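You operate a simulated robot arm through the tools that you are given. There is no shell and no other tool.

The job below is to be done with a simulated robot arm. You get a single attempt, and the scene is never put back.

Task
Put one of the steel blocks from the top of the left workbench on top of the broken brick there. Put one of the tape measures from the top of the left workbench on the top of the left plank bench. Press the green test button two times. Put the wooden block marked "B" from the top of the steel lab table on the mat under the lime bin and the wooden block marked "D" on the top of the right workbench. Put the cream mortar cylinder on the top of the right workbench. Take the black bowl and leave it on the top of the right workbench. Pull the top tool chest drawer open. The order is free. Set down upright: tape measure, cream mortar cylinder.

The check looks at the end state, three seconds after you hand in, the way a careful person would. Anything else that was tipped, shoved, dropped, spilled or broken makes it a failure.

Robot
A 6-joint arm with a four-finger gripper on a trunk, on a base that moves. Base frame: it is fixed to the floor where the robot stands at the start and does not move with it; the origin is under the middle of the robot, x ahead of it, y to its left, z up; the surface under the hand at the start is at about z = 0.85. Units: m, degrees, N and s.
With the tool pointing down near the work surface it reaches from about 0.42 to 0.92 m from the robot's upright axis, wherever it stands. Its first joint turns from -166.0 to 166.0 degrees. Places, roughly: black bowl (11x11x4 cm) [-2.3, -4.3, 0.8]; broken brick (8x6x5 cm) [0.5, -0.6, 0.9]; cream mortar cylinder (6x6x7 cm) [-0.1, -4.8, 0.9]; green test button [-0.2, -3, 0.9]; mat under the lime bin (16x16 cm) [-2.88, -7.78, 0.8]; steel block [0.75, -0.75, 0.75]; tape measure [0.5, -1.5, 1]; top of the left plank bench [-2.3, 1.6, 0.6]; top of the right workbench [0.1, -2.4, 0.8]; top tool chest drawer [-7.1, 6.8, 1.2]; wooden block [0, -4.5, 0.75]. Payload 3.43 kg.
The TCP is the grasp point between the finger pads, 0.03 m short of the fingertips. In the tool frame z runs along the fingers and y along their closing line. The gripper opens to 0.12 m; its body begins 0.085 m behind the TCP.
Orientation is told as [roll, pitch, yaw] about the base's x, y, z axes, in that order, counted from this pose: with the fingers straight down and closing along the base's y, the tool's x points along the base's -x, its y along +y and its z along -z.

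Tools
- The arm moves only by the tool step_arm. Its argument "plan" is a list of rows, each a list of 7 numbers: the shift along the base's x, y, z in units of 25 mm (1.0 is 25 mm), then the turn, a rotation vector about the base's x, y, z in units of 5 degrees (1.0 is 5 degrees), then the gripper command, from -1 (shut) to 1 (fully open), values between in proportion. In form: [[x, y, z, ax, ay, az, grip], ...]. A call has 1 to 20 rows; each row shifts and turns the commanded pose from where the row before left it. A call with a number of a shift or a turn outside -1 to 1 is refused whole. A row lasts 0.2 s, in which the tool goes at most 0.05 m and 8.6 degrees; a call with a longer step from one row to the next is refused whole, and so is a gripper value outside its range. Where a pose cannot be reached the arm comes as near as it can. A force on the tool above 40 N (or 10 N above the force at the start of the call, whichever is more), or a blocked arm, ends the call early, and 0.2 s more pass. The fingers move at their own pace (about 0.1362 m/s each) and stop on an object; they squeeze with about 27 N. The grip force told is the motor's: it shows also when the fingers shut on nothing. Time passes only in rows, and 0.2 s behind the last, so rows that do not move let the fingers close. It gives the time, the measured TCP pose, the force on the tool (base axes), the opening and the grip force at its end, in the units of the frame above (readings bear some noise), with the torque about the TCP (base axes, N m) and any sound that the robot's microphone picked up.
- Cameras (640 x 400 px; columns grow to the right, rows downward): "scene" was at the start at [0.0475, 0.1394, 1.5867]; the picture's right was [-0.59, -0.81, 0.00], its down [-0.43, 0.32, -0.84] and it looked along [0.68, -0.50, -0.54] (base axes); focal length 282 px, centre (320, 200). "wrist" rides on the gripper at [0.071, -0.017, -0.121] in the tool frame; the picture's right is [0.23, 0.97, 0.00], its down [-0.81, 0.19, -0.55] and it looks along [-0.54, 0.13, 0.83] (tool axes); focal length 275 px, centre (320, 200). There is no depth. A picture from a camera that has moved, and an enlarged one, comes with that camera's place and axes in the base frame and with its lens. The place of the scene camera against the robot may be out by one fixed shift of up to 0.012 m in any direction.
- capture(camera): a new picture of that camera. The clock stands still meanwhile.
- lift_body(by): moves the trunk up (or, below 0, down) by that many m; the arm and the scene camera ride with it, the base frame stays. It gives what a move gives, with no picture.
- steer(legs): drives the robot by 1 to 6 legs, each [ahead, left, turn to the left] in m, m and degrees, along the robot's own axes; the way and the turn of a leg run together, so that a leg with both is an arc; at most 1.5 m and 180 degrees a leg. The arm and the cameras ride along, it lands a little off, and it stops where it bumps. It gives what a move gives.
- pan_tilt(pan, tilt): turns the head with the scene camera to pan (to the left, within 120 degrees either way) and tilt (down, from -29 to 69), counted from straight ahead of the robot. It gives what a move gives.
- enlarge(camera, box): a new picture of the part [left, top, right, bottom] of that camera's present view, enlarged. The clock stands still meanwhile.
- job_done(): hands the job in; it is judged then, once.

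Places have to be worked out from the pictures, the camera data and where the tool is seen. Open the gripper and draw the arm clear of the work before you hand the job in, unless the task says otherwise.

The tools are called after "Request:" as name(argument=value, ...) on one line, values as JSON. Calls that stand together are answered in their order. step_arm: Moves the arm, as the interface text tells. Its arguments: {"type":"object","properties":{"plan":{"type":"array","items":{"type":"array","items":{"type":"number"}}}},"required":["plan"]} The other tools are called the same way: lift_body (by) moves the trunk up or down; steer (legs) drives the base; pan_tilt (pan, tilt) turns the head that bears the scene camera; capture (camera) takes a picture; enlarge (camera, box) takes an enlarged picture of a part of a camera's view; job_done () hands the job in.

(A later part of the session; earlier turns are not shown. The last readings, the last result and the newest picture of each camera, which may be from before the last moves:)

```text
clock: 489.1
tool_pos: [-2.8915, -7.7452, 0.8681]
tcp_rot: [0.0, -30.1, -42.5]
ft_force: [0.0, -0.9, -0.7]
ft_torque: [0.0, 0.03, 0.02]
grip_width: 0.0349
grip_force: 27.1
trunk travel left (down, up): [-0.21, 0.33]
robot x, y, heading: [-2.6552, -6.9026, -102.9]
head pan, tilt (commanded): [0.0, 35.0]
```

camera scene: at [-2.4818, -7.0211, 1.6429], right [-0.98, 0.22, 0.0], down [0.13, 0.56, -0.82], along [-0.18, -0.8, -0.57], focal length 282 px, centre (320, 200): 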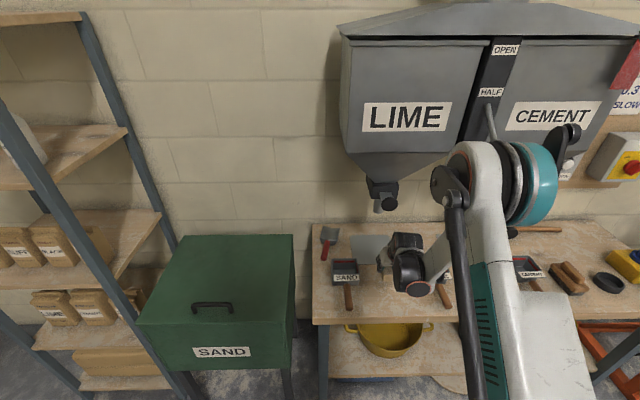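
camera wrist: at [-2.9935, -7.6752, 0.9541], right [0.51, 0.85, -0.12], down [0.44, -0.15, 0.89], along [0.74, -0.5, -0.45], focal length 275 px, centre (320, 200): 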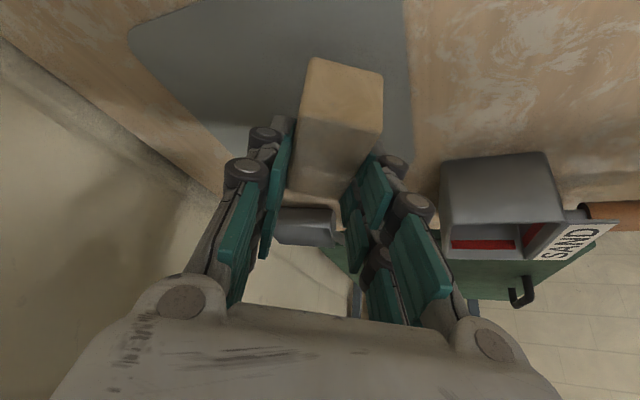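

Request:
step_arm(plan=[[0, 0, -0.08, 0, 0, 0, -1], [0, 0, 0, 0, 0, 0, -1]])

```text
clock: 489.7
tool_pos: [-2.8918, -7.7461, 0.8668]
tcp_rot: [0.0, -30.1, -42.6]
ft_force: [0.1, -0.7, -0.2]
ft_torque: [0.0, 0.01, 0.02]
grip_width: 0.0352
grip_force: 27.0
trunk travel left (down, up): [-0.21, 0.33]
robot x, y, heading: [-2.6545, -6.9048, -102.9]
head pan, tilt (commanded): [0.0, 35.0]
```

Request:
step_arm(plan=[[0, 0, -0.06, 0, 0, 0, -1], [0, 0, 0, 0, 0, 0, -1]])

```text
clock: 490.3
tool_pos: [-2.8915, -7.7451, 0.866]
tcp_rot: [0.1, -30.1, -42.5]
ft_force: [0.3, -0.6, -0.4]
ft_torque: [0.0, -0.02, -0.02]
grip_width: 0.0351
grip_force: 26.8
trunk travel left (down, up): [-0.21, 0.33]
robot x, y, heading: [-2.6593, -6.904, -102.8]
head pan, tilt (commanded): [0.0, 35.0]
```

Request:
step_arm(plan=[[0, 0, -0.06, 0, 0, 0, -1], [0, 0, 0, 0, 0, 0, -1]])

```text
clock: 490.9
tool_pos: [-2.891, -7.7465, 0.8659]
tcp_rot: [0.0, -30.1, -42.5]
ft_force: [0.3, -0.2, -0.5]
ft_torque: [-0.01, -0.04, 0.0]
grip_width: 0.0349
grip_force: 26.9
trunk travel left (down, up): [-0.21, 0.33]
robot x, y, heading: [-2.6584, -6.9001, -102.8]
head pan, tilt (commanded): [0.0, 35.0]
```

Request:
step_arm(plan=[[0, 0, -0.08, 0, 0, 0, -1], [0, 0, 0, 0, 0, 0, -1]])

Request:
capture(camera="wrist")

```text
clock: 491.5
tool_pos: [-2.8911, -7.7443, 0.8621]
tcp_rot: [-0.1, -30.1, -42.5]
ft_force: [0.3, -1.1, -1.3]
ft_torque: [0.01, 0.01, 0.02]
grip_width: 0.0353
grip_force: 27.0
trunk travel left (down, up): [-0.21, 0.33]
robot x, y, heading: [-2.6578, -6.9019, -102.8]
head pan, tilt (commanded): [0.0, 35.0]
```

```text
taken
camera wrist: at [-2.9932, -7.6755, 0.9307], right [0.51, 0.85, -0.12], down [0.44, -0.15, 0.89], along [0.74, -0.5, -0.45], focal length 275 px, centre (320, 200)
```

wrist: 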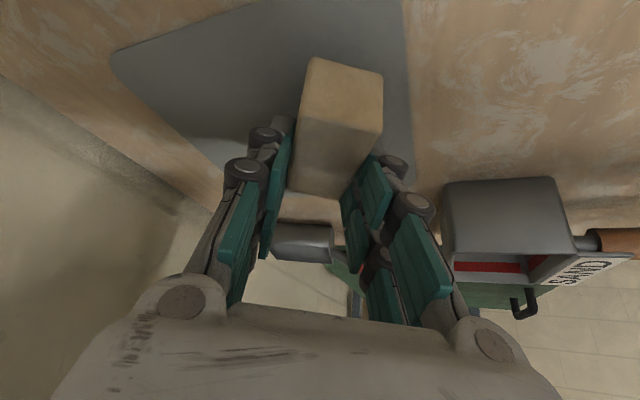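

Not in contact yet (only weight). I keep lowering carefully.

Request:
step_arm(plan=[[0, 0, -0.08, 0, 0, 0, -1], [0, 0, 0, 0, 0, 0, -1]])

```text
clock: 492.1
tool_pos: [-2.8906, -7.7445, 0.8603]
tcp_rot: [0.0, -30.1, -42.5]
ft_force: [0.4, -0.2, -0.3]
ft_torque: [-0.02, 0.04, 0.02]
grip_width: 0.0355
grip_force: 27.4
trunk travel left (down, up): [-0.21, 0.33]
robot x, y, heading: [-2.6518, -6.9029, -102.6]
head pan, tilt (commanded): [0.0, 35.0]
```

Request:
step_arm(plan=[[0, 0, -0.08, 0, 0, 0, -1], [0, 0, 0, 0, 0, 0, -1]])

```text
clock: 492.7
tool_pos: [-2.8928, -7.746, 0.8579]
tcp_rot: [0.1, -30.2, -42.6]
ft_force: [0.2, 0.0, -0.7]
ft_torque: [0.0, 0.01, 0.01]
grip_width: 0.0353
grip_force: 26.9
trunk travel left (down, up): [-0.21, 0.33]
robot x, y, heading: [-2.6519, -6.9066, -102.7]
head pan, tilt (commanded): [0.0, 35.0]
```

Request:
step_arm(plan=[[0, 0, -0.08, 0, 0, 0, -1], [0, 0, 0, 0, 0, 0, -1]])

```text
clock: 493.3
tool_pos: [-2.892, -7.7452, 0.8554]
tcp_rot: [0.0, -30.2, -42.6]
ft_force: [-0.9, 0.3, -1.5]
ft_torque: [-0.02, 0.0, 0.02]
grip_width: 0.0352
grip_force: 27.3
trunk travel left (down, up): [-0.21, 0.33]
robot x, y, heading: [-2.6562, -6.9068, -102.7]
head pan, tilt (commanded): [0.0, 35.0]
```

Request:
step_arm(plan=[[0, 0, -0.08, 0, 0, 0, -1], [0, 0, 0, 0, 0, 0, -1]])

```text
clock: 493.9
tool_pos: [-2.8922, -7.7449, 0.8534]
tcp_rot: [0.0, -30.2, -42.5]
ft_force: [-0.7, 0.6, -0.3]
ft_torque: [0.03, -0.01, -0.02]
grip_width: 0.0351
grip_force: 27.3
trunk travel left (down, up): [-0.21, 0.33]
robot x, y, heading: [-2.6554, -6.8995, -102.9]
head pan, tilt (commanded): [0.0, 35.0]
```

Request:
step_arm(plan=[[0, 0, -0.08, 0, 0, 0, -1], [0, 0, 0, 0, 0, 0, -1]])

Request:
enlarge(camera="scene", box=[340, 200, 420, 280])

```text
clock: 494.5
tool_pos: [-2.8908, -7.7441, 0.853]
tcp_rot: [-0.1, -30.1, -42.5]
ft_force: [-0.4, 0.5, -0.5]
ft_torque: [-0.02, 0.03, 0.03]
grip_width: 0.0352
grip_force: 27.5
trunk travel left (down, up): [-0.21, 0.33]
robot x, y, heading: [-2.6547, -6.9003, -102.8]
head pan, tilt (commanded): [0.0, 35.0]
```

```text
5.00 times, centred on (380, 240) of scene
camera zoom: at [-2.4817, -7.0206, 1.643], right [-0.98, 0.22, 0.0], down [0.13, 0.56, -0.82], along [-0.18, -0.8, -0.57], focal length 1410 px, centre (20, 0)
```

zoom: 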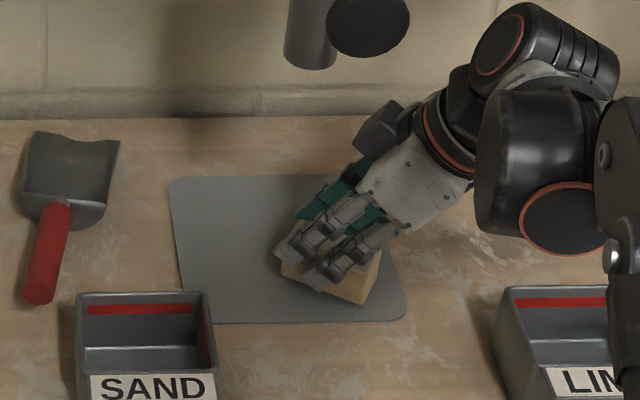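

The block is just above the mat within its outline. I keep lowering gently.

Request:
step_arm(plan=[[0, 0, -0.08, 0, 0, 0, -1], [0, 0, 0, 0, 0, 0, -1]])

```text
clock: 495.1
tool_pos: [-2.8918, -7.7453, 0.8497]
tcp_rot: [0.0, -30.1, -42.5]
ft_force: [-0.4, 0.6, -0.3]
ft_torque: [-0.01, 0.03, 0.02]
grip_width: 0.035
grip_force: 27.0
trunk travel left (down, up): [-0.21, 0.33]
robot x, y, heading: [-2.6574, -6.8999, -102.8]
head pan, tilt (commanded): [0.0, 35.0]
```

Request:
step_arm(plan=[[0, 0, -0.08, 0, 0, 0, -1], [0, 0, 0, 0, 0, 0, -1]])

```text
clock: 495.7
tool_pos: [-2.8918, -7.7443, 0.8471]
tcp_rot: [0.0, -30.1, -42.5]
ft_force: [-0.1, 0.1, -0.8]
ft_torque: [0.0, 0.0, 0.01]
grip_width: 0.0354
grip_force: 26.8
trunk travel left (down, up): [-0.21, 0.33]
robot x, y, heading: [-2.6552, -6.9066, -102.8]
head pan, tilt (commanded): [0.0, 35.0]
```

Request:
step_arm(plan=[[0, 0, -0.08, 0, 0, 0, -1], [0, 0, 0, 0, 0, 0, -1]])

```text
clock: 496.3
tool_pos: [-2.891, -7.7447, 0.8459]
tcp_rot: [0.1, -30.0, -42.5]
ft_force: [0.1, -0.1, 1.8]
ft_torque: [-0.01, -0.01, 0.02]
grip_width: 0.0355
grip_force: 27.1
trunk travel left (down, up): [-0.21, 0.33]
robot x, y, heading: [-2.6574, -6.9009, -102.8]
head pan, tilt (commanded): [0.0, 35.0]
```

Contact (force now +1.8 N), mat top ≈ 0.80. I seat it by a hair and open the fingers to 6 cm.

Request:
step_arm(plan=[[0, 0, -0.02, 0, 0, 0, -1], [0, 0, 0, 0, 0, 0, -0.2], [0, 0, 0, 0, 0, 0, 0], [0, 0, 0, 0, 0, 0, 0]])

Request:
capture(camera="wrist")

```text
clock: 497.3
tool_pos: [-2.89, -7.7438, 0.8464]
tcp_rot: [0.0, -30.1, -42.5]
ft_force: [-0.5, 0.3, 0.5]
ft_torque: [0.02, -0.02, -0.01]
grip_width: 0.0601
grip_force: 0.2
trunk travel left (down, up): [-0.21, 0.33]
robot x, y, heading: [-2.657, -6.8994, -102.7]
head pan, tilt (commanded): [0.0, 35.0]
```

```text
taken
camera wrist: at [-2.9933, -7.6757, 0.9132], right [0.51, 0.85, -0.12], down [0.44, -0.15, 0.89], along [0.74, -0.5, -0.45], focal length 275 px, centre (320, 200)
```

wrist: 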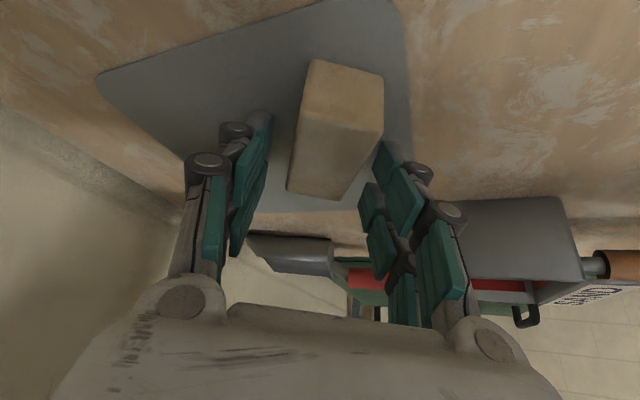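

Block B rests on the mat. I withdraw along the finger axis, then straight back from under the hoppers.

Request:
step_arm(plan=[[-0.3686, 0.338, 0.866, 0, 0, 0, 0], [-0.3686, 0.338, 0.866, 0, 0, 0, 0], [-0.3, 0.45, 0.8, 0, 0, 0, 0], [0.0, 0.8, 0.3, 0, 0, 0, 0], [0.2, 0.95, 0, 0, 0, 0, 0], [0.2, 0.95, 0, 0, 0, 0, 0], [0.2, 0.95, 0, 0, 0, 0, 0], [0.2, 0.95, 0, 0, 0, 0, 0]])

Request:
enlarge(camera="scene", box=[310, 150, 470, 310])

Request:
capture(camera="scene")

```text
clock: 499.1
tool_pos: [-2.8974, -7.6026, 0.9158]
tcp_rot: [-0.1, -30.1, -42.5]
ft_force: [0.6, -0.6, 0.4]
ft_torque: [-0.01, -0.03, 0.0]
grip_width: 0.0601
grip_force: 0.0
trunk travel left (down, up): [-0.21, 0.33]
robot x, y, heading: [-2.6518, -6.9014, -102.7]
head pan, tilt (commanded): [0.0, 35.0]
```

```text
2.50 times, centred on (390, 230) of scene
camera zoom: at [-2.4816, -7.0202, 1.643], right [-0.98, 0.22, 0.0], down [0.13, 0.56, -0.82], along [-0.18, -0.8, -0.57], focal length 705 px, centre (145, 125)
```

zoom: 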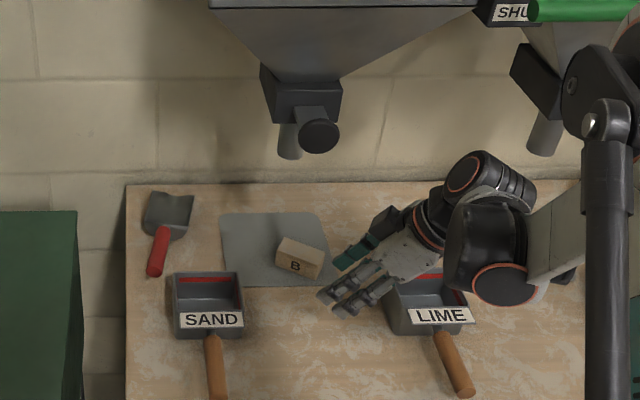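

```text
taken
camera scene: at [-2.4816, -7.0202, 1.643], right [-0.98, 0.22, 0.0], down [0.13, 0.56, -0.82], along [-0.18, -0.8, -0.57], focal length 282 px, centre (320, 200)
```

scene: 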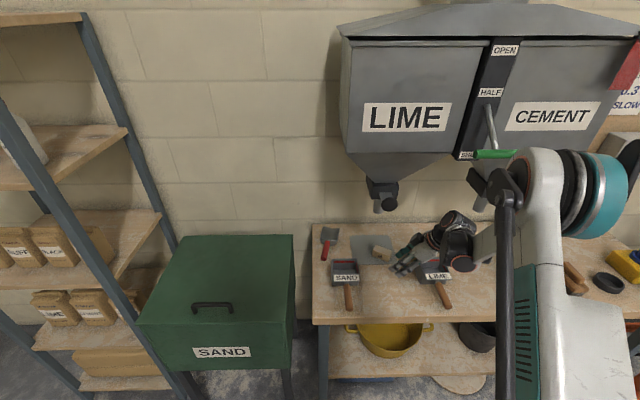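

B lies on the mat with its letter showing. I draw the hand further back and up, clear of scoops and hoppers, and return the tool to pointing down.

Request:
step_arm(plan=[[0.2, 0.9, 0.3, 0, 0, 0, 0], [0.2, 0.9, 0.3, 0, 0, 0, 0], [0.2, 0.9, 0.3, 0, 0, 0, 0], [0.2, 0.9, 0.3, 0, 0, 0, 0], [0.2, 0.9, 0.3, 0, 0, 0, 0], [0.2, 0.9, 0.3, 0, 0, 0, 0], [0, 0, 1, 0, 0, 0, 0], [0, 0, 1, 0, 0, 0, 0], [0, 0, 1, 0, 0, 0, 0], [0, 0, 1, 0, 0, 0, 0], [0, 0, 1, 0, 0, 0, 0], [0, 0, 1, 0, 0, 0, 0], [0, 0, 1, 0, 0, 0, 0], [0, 0, 1, 0, 0, 0, 0], [0, 0, 1, 0, 0, 0, 0]])

Request:
steer(legs=[[-0.6, 0, 0]])

Request:
capture(camera="scene")

```text
clock: 502.3
tool_pos: [-2.8665, -7.4671, 1.1867]
tcp_rot: [0.1, -30.0, -42.5]
ft_force: [0.0, -0.1, -0.2]
ft_torque: [0.01, 0.01, -0.01]
grip_width: 0.06
grip_force: 0.1
trunk travel left (down, up): [-0.21, 0.33]
robot x, y, heading: [-2.654, -6.9045, -102.7]
head pan, tilt (commanded): [0.0, 35.0]
```

```text
clock: 505.7
tool_pos: [-2.732, -6.8824, 1.1865]
tcp_rot: [0.0, -30.1, -42.1]
ft_force: [0.9, 0.2, 0.6]
ft_torque: [-0.02, -0.01, 0.01]
grip_width: 0.0603
grip_force: 0.1
trunk travel left (down, up): [-0.21, 0.33]
robot x, y, heading: [-2.5269, -6.3125, -101.8]
head pan, tilt (commanded): [0.0, 35.0]
```

```text
taken
camera scene: at [-2.351, -6.4298, 1.643], right [-0.98, 0.21, 0.0], down [0.12, 0.56, -0.82], along [-0.17, -0.8, -0.57], focal length 282 px, centre (320, 200)
```

scene: 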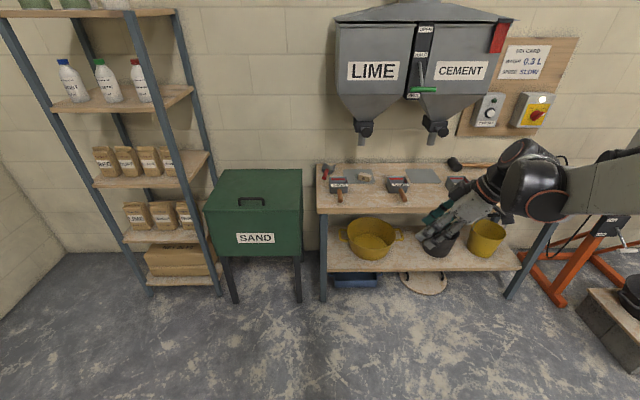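

All as it should be there. Now the black bowl on the island (≈[-2.24, -4.27]). I straighten the tool, then drive back up the aisle and face the island.

Request:
step_arm(plan=[[0, 0, 0.2, 0.6756, 0.7373, 0, 1], [0, 0, 0.2, 0.6756, 0.7373, 0, 1], [0, 0, 0.2, 0.6756, 0.7373, 0, 1], [0, 0, 0.2, 0.6756, 0.7373, 0, 1], [0, 0, 0.2, 0.6756, 0.7373, 0, 1], [0, 0, 0.2, 0.6756, 0.7373, 0, 1], [0, 0, 0, 0, 0, -1, 1], [0, 0, 0, 0, 0, -1, 1], [0, 0, 0, 0, 0, -1, 1], [0, 0, 0, 0, 0, -1, 1], [0, 0, 0, 0, 0, -1, 1], [0, 0, 0, 0, 0, -1, 1], [0, 0, 0, 0, 0, -1, 1], [0, 0, 0, 0, 0, -1, 1], [0, 0, 0, 0, 0, -1, 1], [0, 0, 0, 0, 0, -1, 1], [0, 0, 0, 0, 0, -1, 1], [0, 0, 0, 0, 0, -1, 1]])

Request:
lift_body(by=-0.06)

Request:
steer(legs=[[0, 0.62, 0], [-1.0, 0, 0], [-1.0, 0, 0]])

Request:
pan_tilt(pan=-60, tilt=30)

Request:
capture(camera="scene")

```text
clock: 509.5
tool_pos: [-2.7316, -6.8817, 1.2158]
tcp_rot: [0.2, -0.1, -102.1]
ft_force: [0.2, 0.1, -0.1]
ft_torque: [-0.02, 0.0, 0.02]
grip_width: 0.1203
grip_force: 0.1
trunk travel left (down, up): [-0.21, 0.33]
robot x, y, heading: [-2.5257, -6.3133, -102.2]
head pan, tilt (commanded): [0.0, 35.0]
```

```text
clock: 510.5
tool_pos: [-2.7323, -6.8808, 1.155]
tcp_rot: [0.2, -0.1, -102.2]
ft_force: [-0.4, 0.7, -0.7]
ft_torque: [0.0, -0.01, -0.04]
grip_width: 0.1198
grip_force: 0.1
trunk travel left (down, up): [-0.15, 0.39]
robot x, y, heading: [-2.5244, -6.3144, -102.2]
head pan, tilt (commanded): [0.0, 35.0]
```

```text
clock: 523.6
tool_pos: [-1.6888, -5.0363, 1.1565]
tcp_rot: [0.3, -0.1, -102.6]
ft_force: [-0.1, -0.2, 0.9]
ft_torque: [0.0, 0.02, 0.0]
grip_width: 0.1201
grip_force: 0.0
trunk travel left (down, up): [-0.15, 0.39]
robot x, y, heading: [-1.483, -4.4693, -102.9]
head pan, tilt (commanded): [0.0, 35.0]
```

```text
clock: 525.0
tool_pos: [-1.6895, -5.0366, 1.156]
tcp_rot: [0.2, -0.1, -102.7]
ft_force: [-0.5, 0.0, 0.0]
ft_torque: [0.0, -0.02, -0.01]
grip_width: 0.1199
grip_force: 0.1
trunk travel left (down, up): [-0.15, 0.39]
robot x, y, heading: [-1.4818, -4.4676, -102.8]
head pan, tilt (commanded): [-60.0, 30.0]
```

```text
taken
camera scene: at [-1.371, -4.53, 1.5908], right [-0.3, 0.95, 0.0], down [0.48, 0.15, -0.87], along [-0.83, -0.26, -0.5], focal length 282 px, centre (320, 200)
```

scene: 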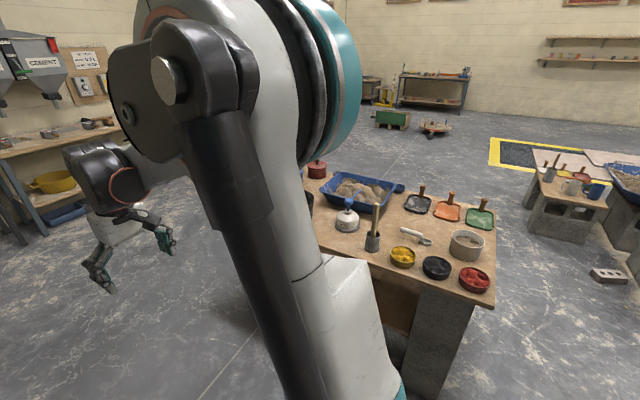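

The three small bowls (yellow, black, red) stand in a row at the island's near edge. I enlarge to see whether the black one holds something.

Request:
enlarge(camera="scene", box=[360, 210, 510, 310])

```text
4.00 times, centred on (435, 260) of scene
camera zoom: at [-1.371, -4.53, 1.5908], right [-0.3, 0.95, 0.0], down [0.48, 0.15, -0.87], along [-0.83, -0.26, -0.5], focal length 1128 px, centre (-140, -40)
```

zoom: 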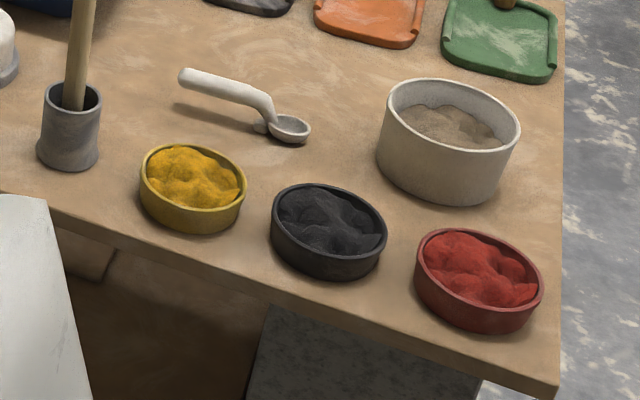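

It holds black powder, so I must keep it level. I raise the arm and turn to face the island.

Request:
step_arm(plan=[[0, 0, 1, 0, 0, 0, 1], [0, 0, 1, 0, 0, 0, 1], [0, 0, 1, 0, 0, 0, 1], [0, 0, 1, 0, 0, 0, 1]])

Request:
steer(legs=[[0, 0, -89.6]])

Request:
pan_tilt(pan=0, tilt=40)

Request:
capture(camera="scene")

Request:
capture(camera="wrist")

```text
clock: 526.0
tool_pos: [-1.6906, -5.0368, 1.2565]
tcp_rot: [0.1, -0.1, -102.5]
ft_force: [0.1, -0.1, 0.3]
ft_torque: [0.03, -0.01, 0.01]
grip_width: 0.1198
grip_force: 0.0
trunk travel left (down, up): [-0.15, 0.39]
robot x, y, heading: [-1.4794, -4.4727, -102.5]
head pan, tilt (commanded): [-60.0, 30.0]
```

```text
clock: 530.1
tool_pos: [-2.0467, -4.2649, 1.2581]
tcp_rot: [0.2, -0.1, 168.1]
ft_force: [-0.1, 0.6, 0.6]
ft_torque: [-0.03, 0.0, 0.0]
grip_width: 0.1199
grip_force: 0.0
trunk travel left (down, up): [-0.15, 0.39]
robot x, y, heading: [-1.4806, -4.4719, 168.0]
head pan, tilt (commanded): [-60.0, 30.0]
```

```text
clock: 531.5
tool_pos: [-2.0471, -4.2654, 1.2574]
tcp_rot: [0.2, -0.1, 168.0]
ft_force: [-0.1, -0.8, 0.6]
ft_torque: [0.0, -0.03, 0.0]
grip_width: 0.1201
grip_force: 0.0
trunk travel left (down, up): [-0.15, 0.39]
robot x, y, heading: [-1.4779, -4.4692, 168.0]
head pan, tilt (commanded): [0.0, 40.0]
```

```text
taken
camera scene: at [-1.59, -4.6601, 1.5754], right [0.21, 0.98, 0.0], down [0.63, -0.14, -0.77], along [-0.75, 0.16, -0.64], focal length 282 px, centre (320, 200)
```

scene: 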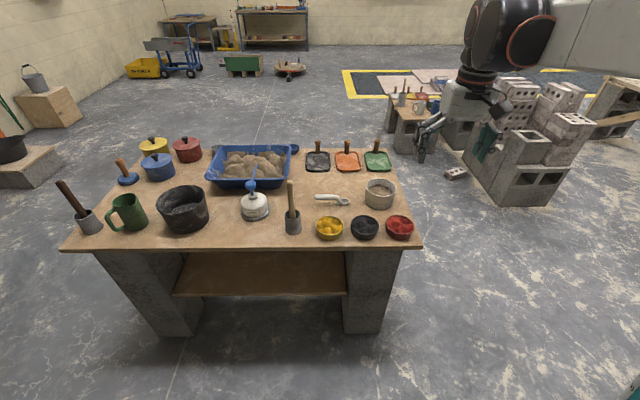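

```text
taken
camera wrist: at [-1.9733, -4.2639, 1.377], right [0.02, -1.0, 0.0], down [-0.83, -0.02, 0.55], along [-0.55, -0.02, -0.83], focal length 275 px, centre (320, 200)
```

wrist: 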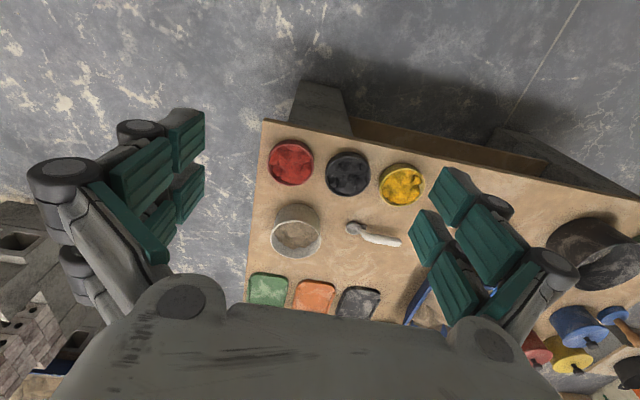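

I move the hand above the black bowl (about [-2.26, -4.34]) at a safe height for a closer look.

Request:
step_arm(plan=[[-0.947, -0.332, -0.2, 0, 0, 0, 1], [-0.947, -0.332, -0.2, 0, 0, 0, 1], [-0.947, -0.332, -0.2, 0, 0, 0, 1], [-0.947, -0.332, -0.4, 0, 0, 0, 1], [-0.947, -0.332, -0.4, 0, 0, 0, 1], [-0.947, -0.332, -0.4, 0, 0, 0, 1], [-0.947, -0.332, -0.6, 0, 0, 0, 1], [-0.947, -0.332, -0.6, 0, 0, 0, 1], [-0.947, -0.332, -0.6, 0, 0, 0, 1]])

Request:
capture(camera="wrist")

Request:
enlarge(camera="wrist", box=[220, 60, 420, 200])

```text
clock: 533.5
tool_pos: [-2.2613, -4.3405, 1.1656]
tcp_rot: [0.2, -0.1, 168.0]
ft_force: [0.4, -0.1, -1.1]
ft_torque: [-0.01, 0.0, 0.01]
grip_width: 0.1198
grip_force: 0.1
trunk travel left (down, up): [-0.15, 0.39]
robot x, y, heading: [-1.4793, -4.4683, 168.0]
head pan, tilt (commanded): [0.0, 40.0]
```

```text
taken
camera wrist: at [-2.187, -4.3393, 1.2855], right [0.02, -1.0, 0.0], down [-0.83, -0.02, 0.55], along [-0.55, -0.02, -0.83], focal length 275 px, centre (320, 200)
```

wrist: 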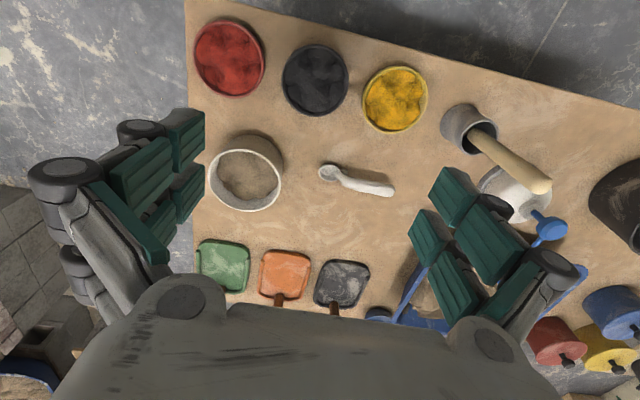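

```text
2.86 times, centred on (320, 130) of wrist
camera zoom: at [-2.187, -4.3393, 1.2855], right [0.02, -1.0, 0.0], down [-0.83, -0.02, 0.55], along [-0.55, -0.02, -0.83], focal length 786 px, centre (320, 400)
```

zoom: 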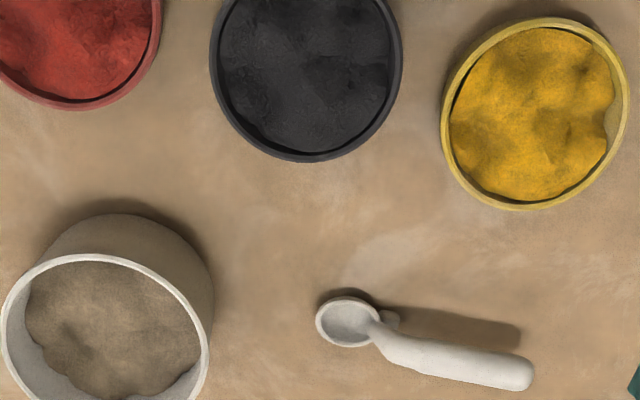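

The black bowl's centre is about [-2.271, -4.338], rim z ≈ 0.81, 109 mm wide, with ~2–3 cm gaps to its neighbours along the row. So I'll grip it front-to-back: I rotate the tool 90°.

Request:
step_arm(plan=[[0, 0, 0, 0, 0, -1, 1], [0, 0, 0, 0, 0, -1, 1], [0, 0, 0, 0, 0, -1, 1], [0, 0, 0, 0, 0, -1, 1], [0, 0, 0, 0, 0, -1, 1], [0, 0, 0, 0, 0, -1, 1], [0, 0, 0, 0, 0, -1, 1], [0, 0, 0, 0, 0, -1, 1], [0, 0, 0, 0, 0, -1, 1], [0, 0, 0, 0, 0, -1, 1], [0, 0, 0, 0, 0, -1, 1], [0, 0, 0, 0, 0, -1, 1], [0, 0, 0, 0, 0, -1, 1], [0, 0, 0, 0, 0, -1, 1], [0, 0, 0, 0, 0, -1, 1], [0, 0, 0, 0, 0, -1, 1], [0, 0, 0, 0, 0, -1, 1], [0, 0, 0, 0, 0, -1, 1]])

Request:
step_arm(plan=[[-0.4, 0.1, -1, 0, 0, 0, 1], [0, 0, -1, 0, 0, 0, 1], [0, 0, -1, 0, 0, 0, 1], [0, 0, -1, 0, 0, 0, 1]])

Request:
capture(camera="wrist")

Request:
capture(camera="scene")

```text
clock: 537.2
tool_pos: [-2.2607, -4.3408, 1.1661]
tcp_rot: [0.3, -0.1, 77.9]
ft_force: [0.5, -0.5, 0.3]
ft_torque: [0.02, 0.02, 0.02]
grip_width: 0.1202
grip_force: 0.0
trunk travel left (down, up): [-0.15, 0.39]
robot x, y, heading: [-1.48, -4.4688, 167.7]
head pan, tilt (commanded): [0.0, 40.0]
```

```text
clock: 538.2
tool_pos: [-2.2712, -4.3383, 1.0661]
tcp_rot: [0.2, -0.1, 78.0]
ft_force: [0.0, 0.3, -0.5]
ft_torque: [0.0, -0.02, 0.01]
grip_width: 0.1197
grip_force: 0.0
trunk travel left (down, up): [-0.15, 0.39]
robot x, y, heading: [-1.4843, -4.4703, 167.8]
head pan, tilt (commanded): [0.0, 40.0]
```

```text
taken
camera wrist: at [-2.2694, -4.4124, 1.1859], right [-1.0, -0.02, 0.0], down [-0.02, 0.83, 0.55], along [-0.02, 0.55, -0.83], focal length 275 px, centre (320, 200)
```

wrist: 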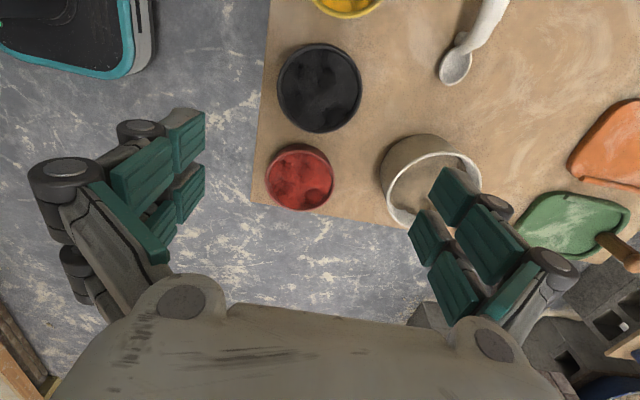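

```text
taken
camera scene: at [-1.5906, -4.6601, 1.5754], right [0.21, 0.98, 0.0], down [0.63, -0.14, -0.77], along [-0.75, 0.16, -0.64], focal length 282 px, centre (320, 200)
```

scene: 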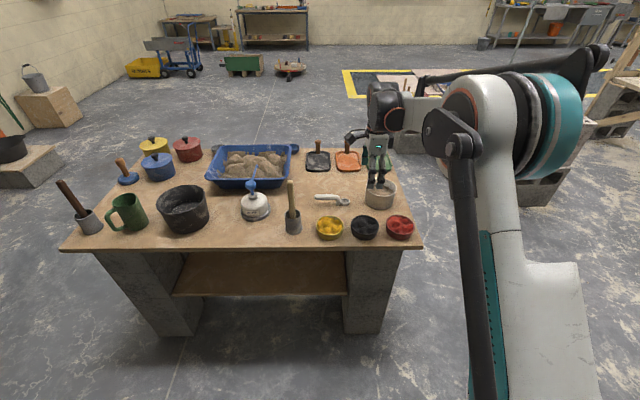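

The bowl is centred under the gripper within ~3 mm. I correct by 2.5 mm and descend with fully open fingers to just above the rim.

Request:
step_arm(plan=[[-0.1, 0.02, -1, 0, 0, 0, 1], [0, 0, -1, 0, 0, 0, 1], [0, 0, -1, 0, 0, 0, 1], [0, 0, -1, 0, 0, 0, 1], [0, 0, -1, 0, 0, 0, 1], [0, 0, -1, 0, 0, 0, 1], [0, 0, -1, 0, 0, 0, 1]])

Request:
capture(camera="wrist")

Request:
enlarge(camera="scene", box=[310, 150, 450, 250])

```text
clock: 539.9
tool_pos: [-2.273, -4.3368, 0.8908]
tcp_rot: [0.1, -0.2, 78.0]
ft_force: [0.7, 0.2, -0.2]
ft_torque: [-0.01, 0.02, 0.01]
grip_width: 0.1197
grip_force: 0.0
trunk travel left (down, up): [-0.15, 0.39]
robot x, y, heading: [-1.4787, -4.472, 167.8]
head pan, tilt (commanded): [0.0, 40.0]
```

```text
taken
camera wrist: at [-2.2709, -4.4108, 1.0103], right [-1.0, -0.02, 0.0], down [-0.02, 0.83, 0.55], along [-0.02, 0.55, -0.83], focal length 275 px, centre (320, 200)
```

wrist: 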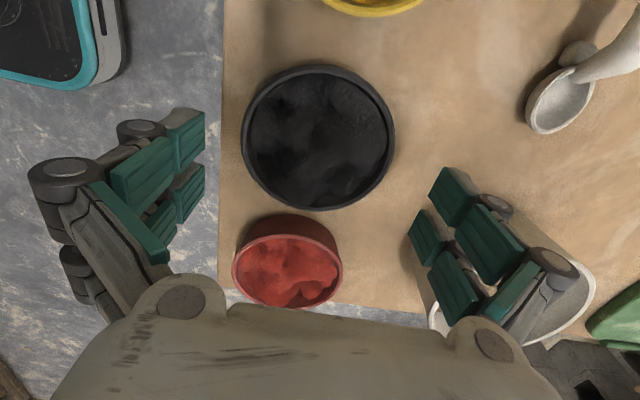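

```text
4.00 times, centred on (380, 200) of scene
camera zoom: at [-1.5903, -4.6602, 1.5754], right [0.21, 0.98, 0.0], down [0.63, -0.13, -0.77], along [-0.75, 0.16, -0.64], focal length 1128 px, centre (80, 200)
```

zoom: 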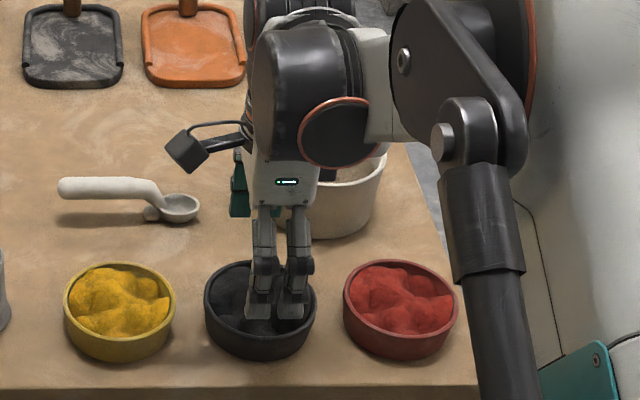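

Bowl centre refines to [-2.273, -4.344], rim z ≈ 0.835. I shift 6 mm and lower further with force checks so the fingers pass outside the rim.

Request:
step_arm(plan=[[0, -0.24, 0, 0, 0, 0, 1], [0, 0, -0.5, 0, 0, 0, 1], [0, 0, -0.4, 0, 0, 0, 1]])

Request:
capture(camera="wrist")

Request:
enlarge(camera="scene", box=[310, 150, 450, 250])

```text
clock: 540.6
tool_pos: [-2.2725, -4.3428, 0.869]
tcp_rot: [0.2, -0.2, 78.0]
ft_force: [0.6, 0.7, 0.0]
ft_torque: [-0.02, -0.01, 0.01]
grip_width: 0.1197
grip_force: 0.0
trunk travel left (down, up): [-0.15, 0.39]
robot x, y, heading: [-1.4813, -4.4692, 168.0]
head pan, tilt (commanded): [0.0, 40.0]
```

```text
taken
camera wrist: at [-2.2705, -4.417, 0.9884], right [-1.0, -0.02, 0.0], down [-0.02, 0.83, 0.55], along [-0.02, 0.55, -0.83], focal length 275 px, centre (320, 200)
```

wrist: 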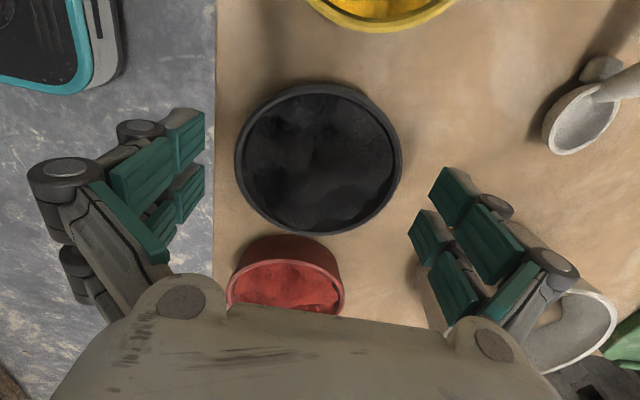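

```text
4.00 times, centred on (380, 200) of scene
camera zoom: at [-1.5903, -4.6601, 1.5754], right [0.21, 0.98, 0.0], down [0.63, -0.14, -0.77], along [-0.75, 0.16, -0.64], focal length 1128 px, centre (80, 200)
```

zoom: 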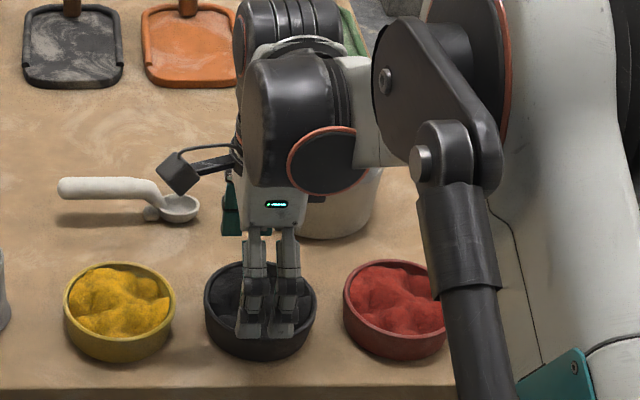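

The fingers will clear the rim by about 1 cm each side. I lower to z ≈ 0.843 and check the force before closing.

Request:
step_arm(plan=[[0, -0.15, -0.3, 0, 0, 0, 1], [0, 0, -0.4, 0, 0, 0, 1], [0, 0, -0.35, 0, 0, 0, 1]])

Request:
capture(camera="wrist")

```text
clock: 541.5
tool_pos: [-2.2716, -4.3472, 0.8424]
tcp_rot: [0.2, -0.1, 78.0]
ft_force: [-0.5, 0.1, -0.3]
ft_torque: [0.01, -0.03, -0.04]
grip_width: 0.1198
grip_force: 0.1
trunk travel left (down, up): [-0.15, 0.39]
robot x, y, heading: [-1.4792, -4.4665, 167.8]
head pan, tilt (commanded): [0.0, 40.0]
```

```text
taken
camera wrist: at [-2.2703, -4.4206, 0.9624], right [-1.0, -0.02, 0.0], down [-0.02, 0.83, 0.55], along [-0.02, 0.55, -0.83], focal length 275 px, centre (320, 200)
```

wrist: 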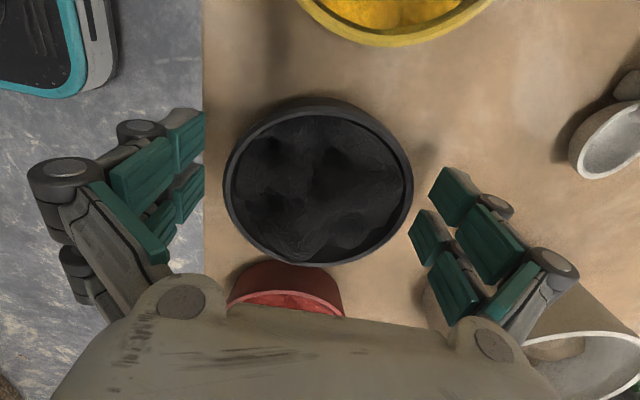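

The bowl is between the fingers, no contact force. I close gently.

Request:
step_arm(plan=[[0, 0, 0, 0, 0, 0, 0.9], [0, 0, 0, 0, 0, 0, 0.8], [0, 0, 0, 0, 0, 0, 0.7], [0, 0, 0, 0, 0, 0, 0.6], [0, 0, 0, 0, 0, 0, -1], [0, 0, 0, 0, 0, 0, -1]])

Request:
capture(camera="wrist")

```text
clock: 542.9
tool_pos: [-2.2713, -4.346, 0.8411]
tcp_rot: [0.2, -0.2, 77.9]
ft_force: [-4.0, 1.2, 3.7]
ft_torque: [0.03, 0.1, 0.04]
grip_width: 0.1036
grip_force: 27.1
trunk travel left (down, up): [-0.15, 0.39]
robot x, y, heading: [-1.4828, -4.4699, 167.7]
head pan, tilt (commanded): [0.0, 40.0]
```

```text
taken
camera wrist: at [-2.2703, -4.4206, 0.9626], right [-1.0, -0.02, 0.0], down [-0.02, 0.83, 0.56], along [-0.02, 0.55, -0.83], focal length 275 px, centre (320, 200)
```

wrist: 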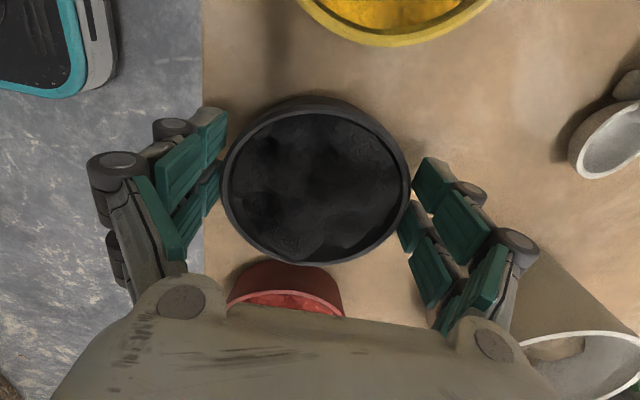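

Gripped at 104 mm. I lift slowly a few centimetres and check it stays level.

Request:
step_arm(plan=[[0, 0, 0.2, 0, 0, 0, -1], [0, 0, 0.3, 0, 0, 0, -1], [0, 0, 0.4, 0, 0, 0, -1], [0, 0, 0.4, 0, 0, 0, -1], [0, 0, 0.5, 0, 0, 0, -1]])

Request:
capture(camera="wrist")

Request:
enlarge(camera="scene", box=[310, 150, 450, 250])

```text
clock: 544.0
tool_pos: [-2.2719, -4.3471, 0.8875]
tcp_rot: [0.2, -0.1, 78.0]
ft_force: [-0.4, 0.4, -2.7]
ft_torque: [-0.04, 0.02, 0.0]
grip_width: 0.1036
grip_force: 27.6
trunk travel left (down, up): [-0.15, 0.39]
robot x, y, heading: [-1.4792, -4.469, 168.0]
head pan, tilt (commanded): [0.0, 40.0]
```

```text
taken
camera wrist: at [-2.2709, -4.4215, 1.0077], right [-1.0, -0.02, 0.0], down [-0.02, 0.83, 0.55], along [-0.02, 0.55, -0.83], focal length 275 px, centre (320, 200)
```

wrist: 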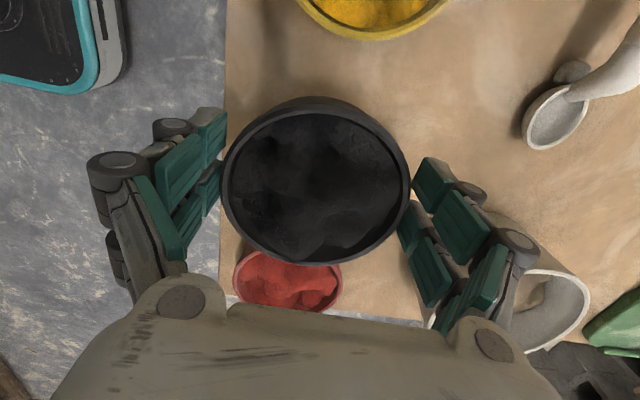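

```text
4.00 times, centred on (380, 200) of scene
camera zoom: at [-1.5905, -4.6602, 1.5754], right [0.21, 0.98, 0.0], down [0.63, -0.13, -0.77], along [-0.75, 0.16, -0.64], focal length 1128 px, centre (80, 200)
```

zoom: 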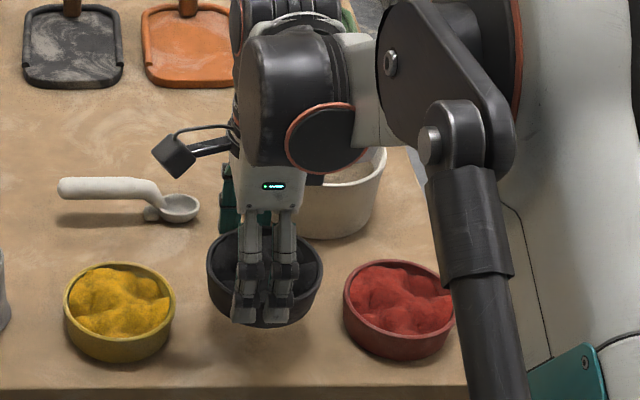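

The bowl is lifted level. I raise it to about z 1.17, draw it in, and then drive away from the island.

Request:
step_arm(plan=[[0, 0, 0.7, 0, 0, 0, -1], [0, 0, 0.8, 0, 0, 0, -1], [0, 0, 0.8, 0, 0, 0, -1], [0, 0, 0.8, 0, 0, 0, -1], [0, 0, 0.8, 0, 0, 0, -1], [0, 0, 0.8, 0, 0, 0, -1], [0, 0, 0.8, 0, 0, 0, -1], [0, 0, 0.8, 0, 0, 0, -1], [0, 0, 0.8, 0, 0, 0, -1], [0, 0, 0.8, 0, 0, 0, -1], [0, 0, 0.8, 0, 0, 0, -1], [0.4, -0.06, 0.8, 0, 0, 0, -1], [0.6, -0.09, 0.5, 0, 0, 0, -1], [0.8, -0.12, 0.3, 0, 0, 0, -1], [0.8, -0.12, 0, 0, 0, 0, -1], [0.8, -0.12, 0, 0, 0, 0, -1], [0.8, -0.12, 0, 0, 0, 0, -1], [0.8, -0.12, 0, 0, 0, 0, -1], [0.8, -0.12, 0, 0, 0, 0, -1], [0.6, -0.09, 0, 0, 0, 0, -1]])

Request:
capture(camera="wrist")

Request:
steer(legs=[[-0.05, -0.75, 0], [0, -0.75, 0]])

Request:
capture(camera="scene")

```text
clock: 548.2
tool_pos: [-2.1125, -4.3713, 1.1458]
tcp_rot: [0.2, -0.1, 78.0]
ft_force: [0.2, 0.7, -3.5]
ft_torque: [-0.03, 0.01, 0.0]
grip_width: 0.1037
grip_force: 26.8
trunk travel left (down, up): [-0.15, 0.39]
robot x, y, heading: [-1.4795, -4.4684, 168.0]
head pan, tilt (commanded): [0.0, 40.0]
```

```text
taken
camera wrist: at [-2.1106, -4.4451, 1.2658], right [-1.0, -0.02, 0.0], down [-0.02, 0.83, 0.55], along [-0.02, 0.55, -0.83], focal length 275 px, centre (320, 200)
```

wrist: 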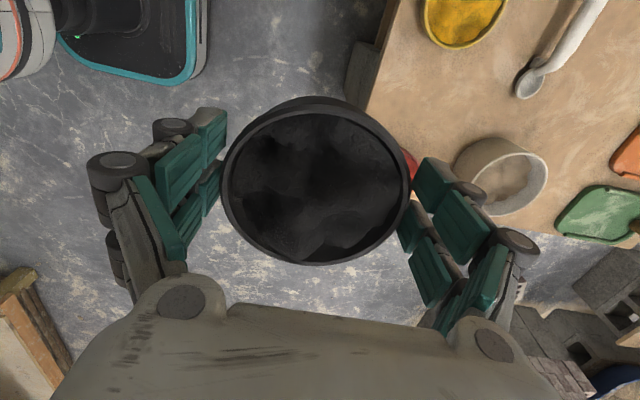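

```text
clock: 556.0
tool_pos: [-1.7361, -2.9118, 1.1458]
tcp_rot: [0.4, -0.2, 77.5]
ft_force: [0.7, -0.6, -3.1]
ft_torque: [-0.03, 0.01, 0.02]
grip_width: 0.1035
grip_force: 27.2
trunk travel left (down, up): [-0.15, 0.39]
robot x, y, heading: [-1.1032, -3.0193, 167.4]
head pan, tilt (commanded): [0.0, 40.0]
```

```text
taken
camera scene: at [-1.2167, -3.2051, 1.5754], right [0.22, 0.98, 0.0], down [0.63, -0.14, -0.77], along [-0.75, 0.17, -0.64], focal length 282 px, centre (320, 200)
```

scene: 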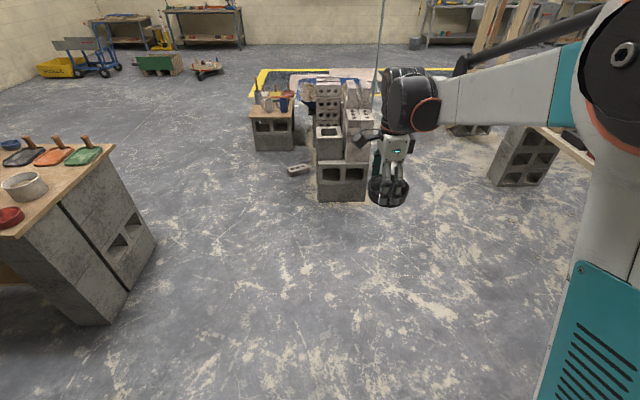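

The way is free. I turn half around in two parts toward the right workbench.

Request:
steer(legs=[[0, 0, 90], [0, 0, 90]])

Request:
pan_tilt(pan=0, tilt=38)

Request:
capture(camera="scene")

Request:
capture(camera="wrist")

```text
clock: 564.1
tool_pos: [-0.4696, -3.1114, 1.1447]
tcp_rot: [0.1, -0.1, -101.6]
ft_force: [0.3, 0.1, -4.1]
ft_torque: [0.03, -0.01, 0.0]
grip_width: 0.1038
grip_force: 26.7
trunk travel left (down, up): [-0.15, 0.39]
robot x, y, heading: [-1.1042, -3.018, -11.8]
head pan, tilt (commanded): [0.0, 40.0]
```

```text
clock: 564.7
tool_pos: [-0.4697, -3.1133, 1.1458]
tcp_rot: [0.3, -0.1, -101.7]
ft_force: [0.0, -0.4, -2.9]
ft_torque: [0.02, 0.03, -0.01]
grip_width: 0.1034
grip_force: 26.8
trunk travel left (down, up): [-0.15, 0.39]
robot x, y, heading: [-1.1034, -3.0168, -11.8]
head pan, tilt (commanded): [0.0, 38.0]
```

```text
taken
camera scene: at [-1.0028, -2.842, 1.5784], right [-0.2, -0.98, 0.0], down [-0.6, 0.13, -0.79], along [0.77, -0.16, -0.62], focal length 282 px, centre (320, 200)
```

scene: 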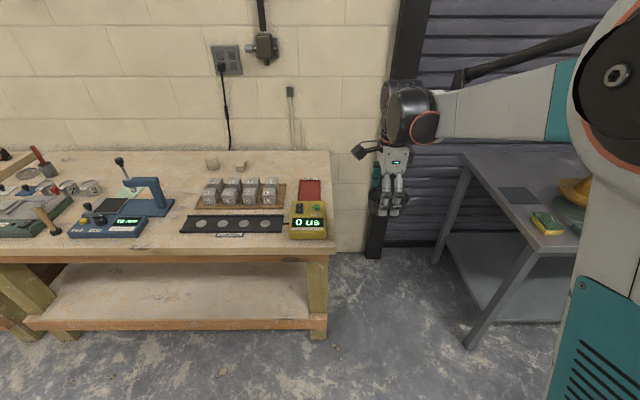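

```text
taken
camera wrist: at [-0.4728, -3.0388, 1.2656], right [1.0, 0.03, 0.0], down [0.02, -0.83, 0.56], along [0.02, -0.55, -0.83], focal length 275 px, centre (320, 200)
```

wrist: 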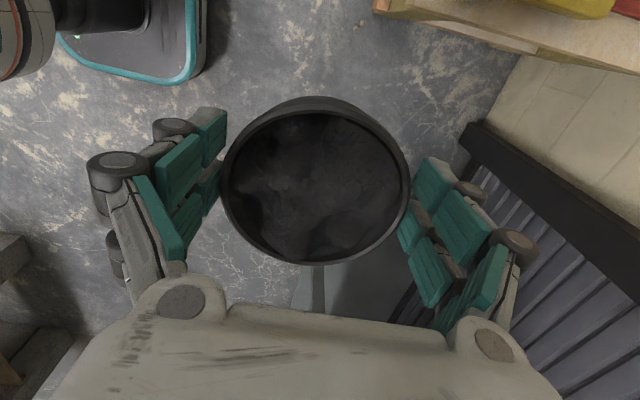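

The bench spot to the right of block D (about [0.21, -2.88]) is free. I strafe left and move in to the bench.

Request:
steer(legs=[[0, 0.38, 0], [0.41, 0, -0.6]])

Request:
capture(camera="scene")

Request:
capture(camera="wrist")

```text
clock: 569.2
tool_pos: [0.0083, -2.8507, 1.1461]
tcp_rot: [0.1, -0.1, -103.1]
ft_force: [-0.3, 0.3, -3.9]
ft_torque: [0.07, 0.0, 0.01]
grip_width: 0.1037
grip_force: 27.0
trunk travel left (down, up): [-0.15, 0.39]
robot x, y, heading: [-0.621, -2.7399, -13.2]
head pan, tilt (commanded): [0.0, 38.0]
```

```text
taken
camera scene: at [-0.5172, -2.5677, 1.5783], right [-0.23, -0.97, 0.0], down [-0.6, 0.14, -0.79], along [0.77, -0.18, -0.62], focal length 282 px, centre (320, 200)
```

scene: 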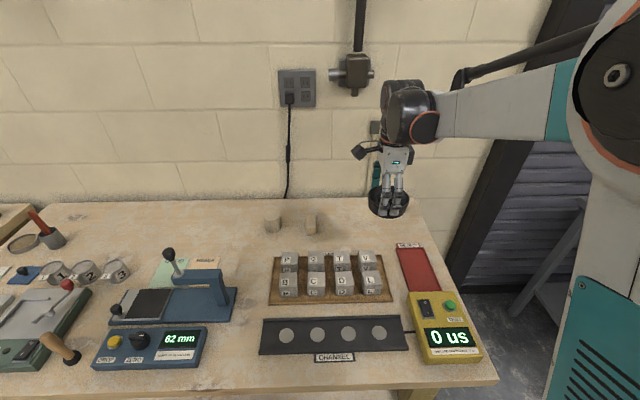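

```text
taken
camera wrist: at [0.0075, -2.7774, 1.2654], right [1.0, 0.0, 0.0], down [0.0, -0.83, 0.55], along [0.01, -0.55, -0.83], focal length 275 px, centre (320, 200)
```

wrist: 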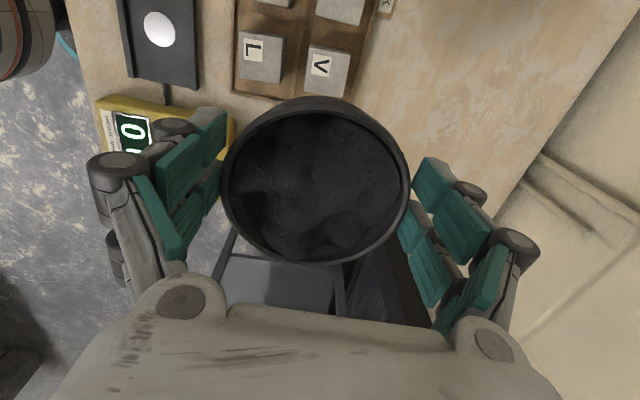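

I carry the bowl forward over its spot, keeping it level, then down to about 4 cm above the bench.

Request:
step_arm(plan=[[0.6, -0.09, 0, 0, 0, 0, -1], [0.8, -0.12, 0, 0, 0, 0, -1], [0.8, -0.12, 0, 0, 0, 0, -1], [0.8, -0.12, 0, 0, 0, 0, -1], [0.8, -0.12, 0, 0, 0, 0, -1], [0.8, -0.12, 0, 0, 0, 0, -1], [0.8, -0.12, 0, 0, 0, 0, -1], [0.8, -0.12, 0, 0, 0, 0, -1], [0.8, -0.12, 0, 0, 0, 0, -1], [0.8, -0.12, 0, 0, 0, 0, -1], [0.25, -0.04, -0.4, 0, 0, 0, -1], [0, 0, -0.8, 0, 0, 0, -1], [0, 0, -0.8, 0, 0, 0, -1], [0, 0, -0.8, 0, 0, 0, -1], [0, 0, -0.8, 0, 0, 0, -1]])

Request:
capture(camera="scene")

Request:
capture(camera="wrist")

```text
clock: 572.4
tool_pos: [0.2088, -2.8821, 1.0534]
tcp_rot: [0.2, -0.1, -103.0]
ft_force: [-0.1, -0.3, -3.4]
ft_torque: [0.01, -0.03, 0.03]
grip_width: 0.1036
grip_force: 27.1
trunk travel left (down, up): [-0.15, 0.39]
robot x, y, heading: [-0.6232, -2.7426, -13.2]
head pan, tilt (commanded): [0.0, 38.0]
```

```text
taken
camera scene: at [-0.5172, -2.5677, 1.5783], right [-0.23, -0.97, 0.0], down [-0.6, 0.14, -0.79], along [0.77, -0.18, -0.62], focal length 282 px, centre (320, 200)
```

scene: 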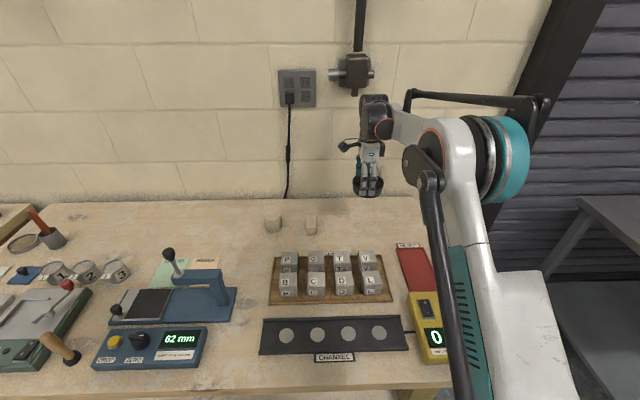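

```text
taken
camera wrist: at [0.2075, -2.8083, 1.1737], right [1.0, 0.0, 0.0], down [0.0, -0.83, 0.55], along [0.01, -0.55, -0.83], focal length 275 px, centre (320, 200)
```

wrist: 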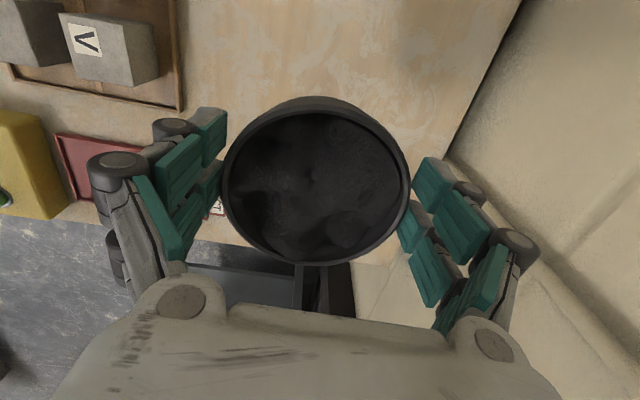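

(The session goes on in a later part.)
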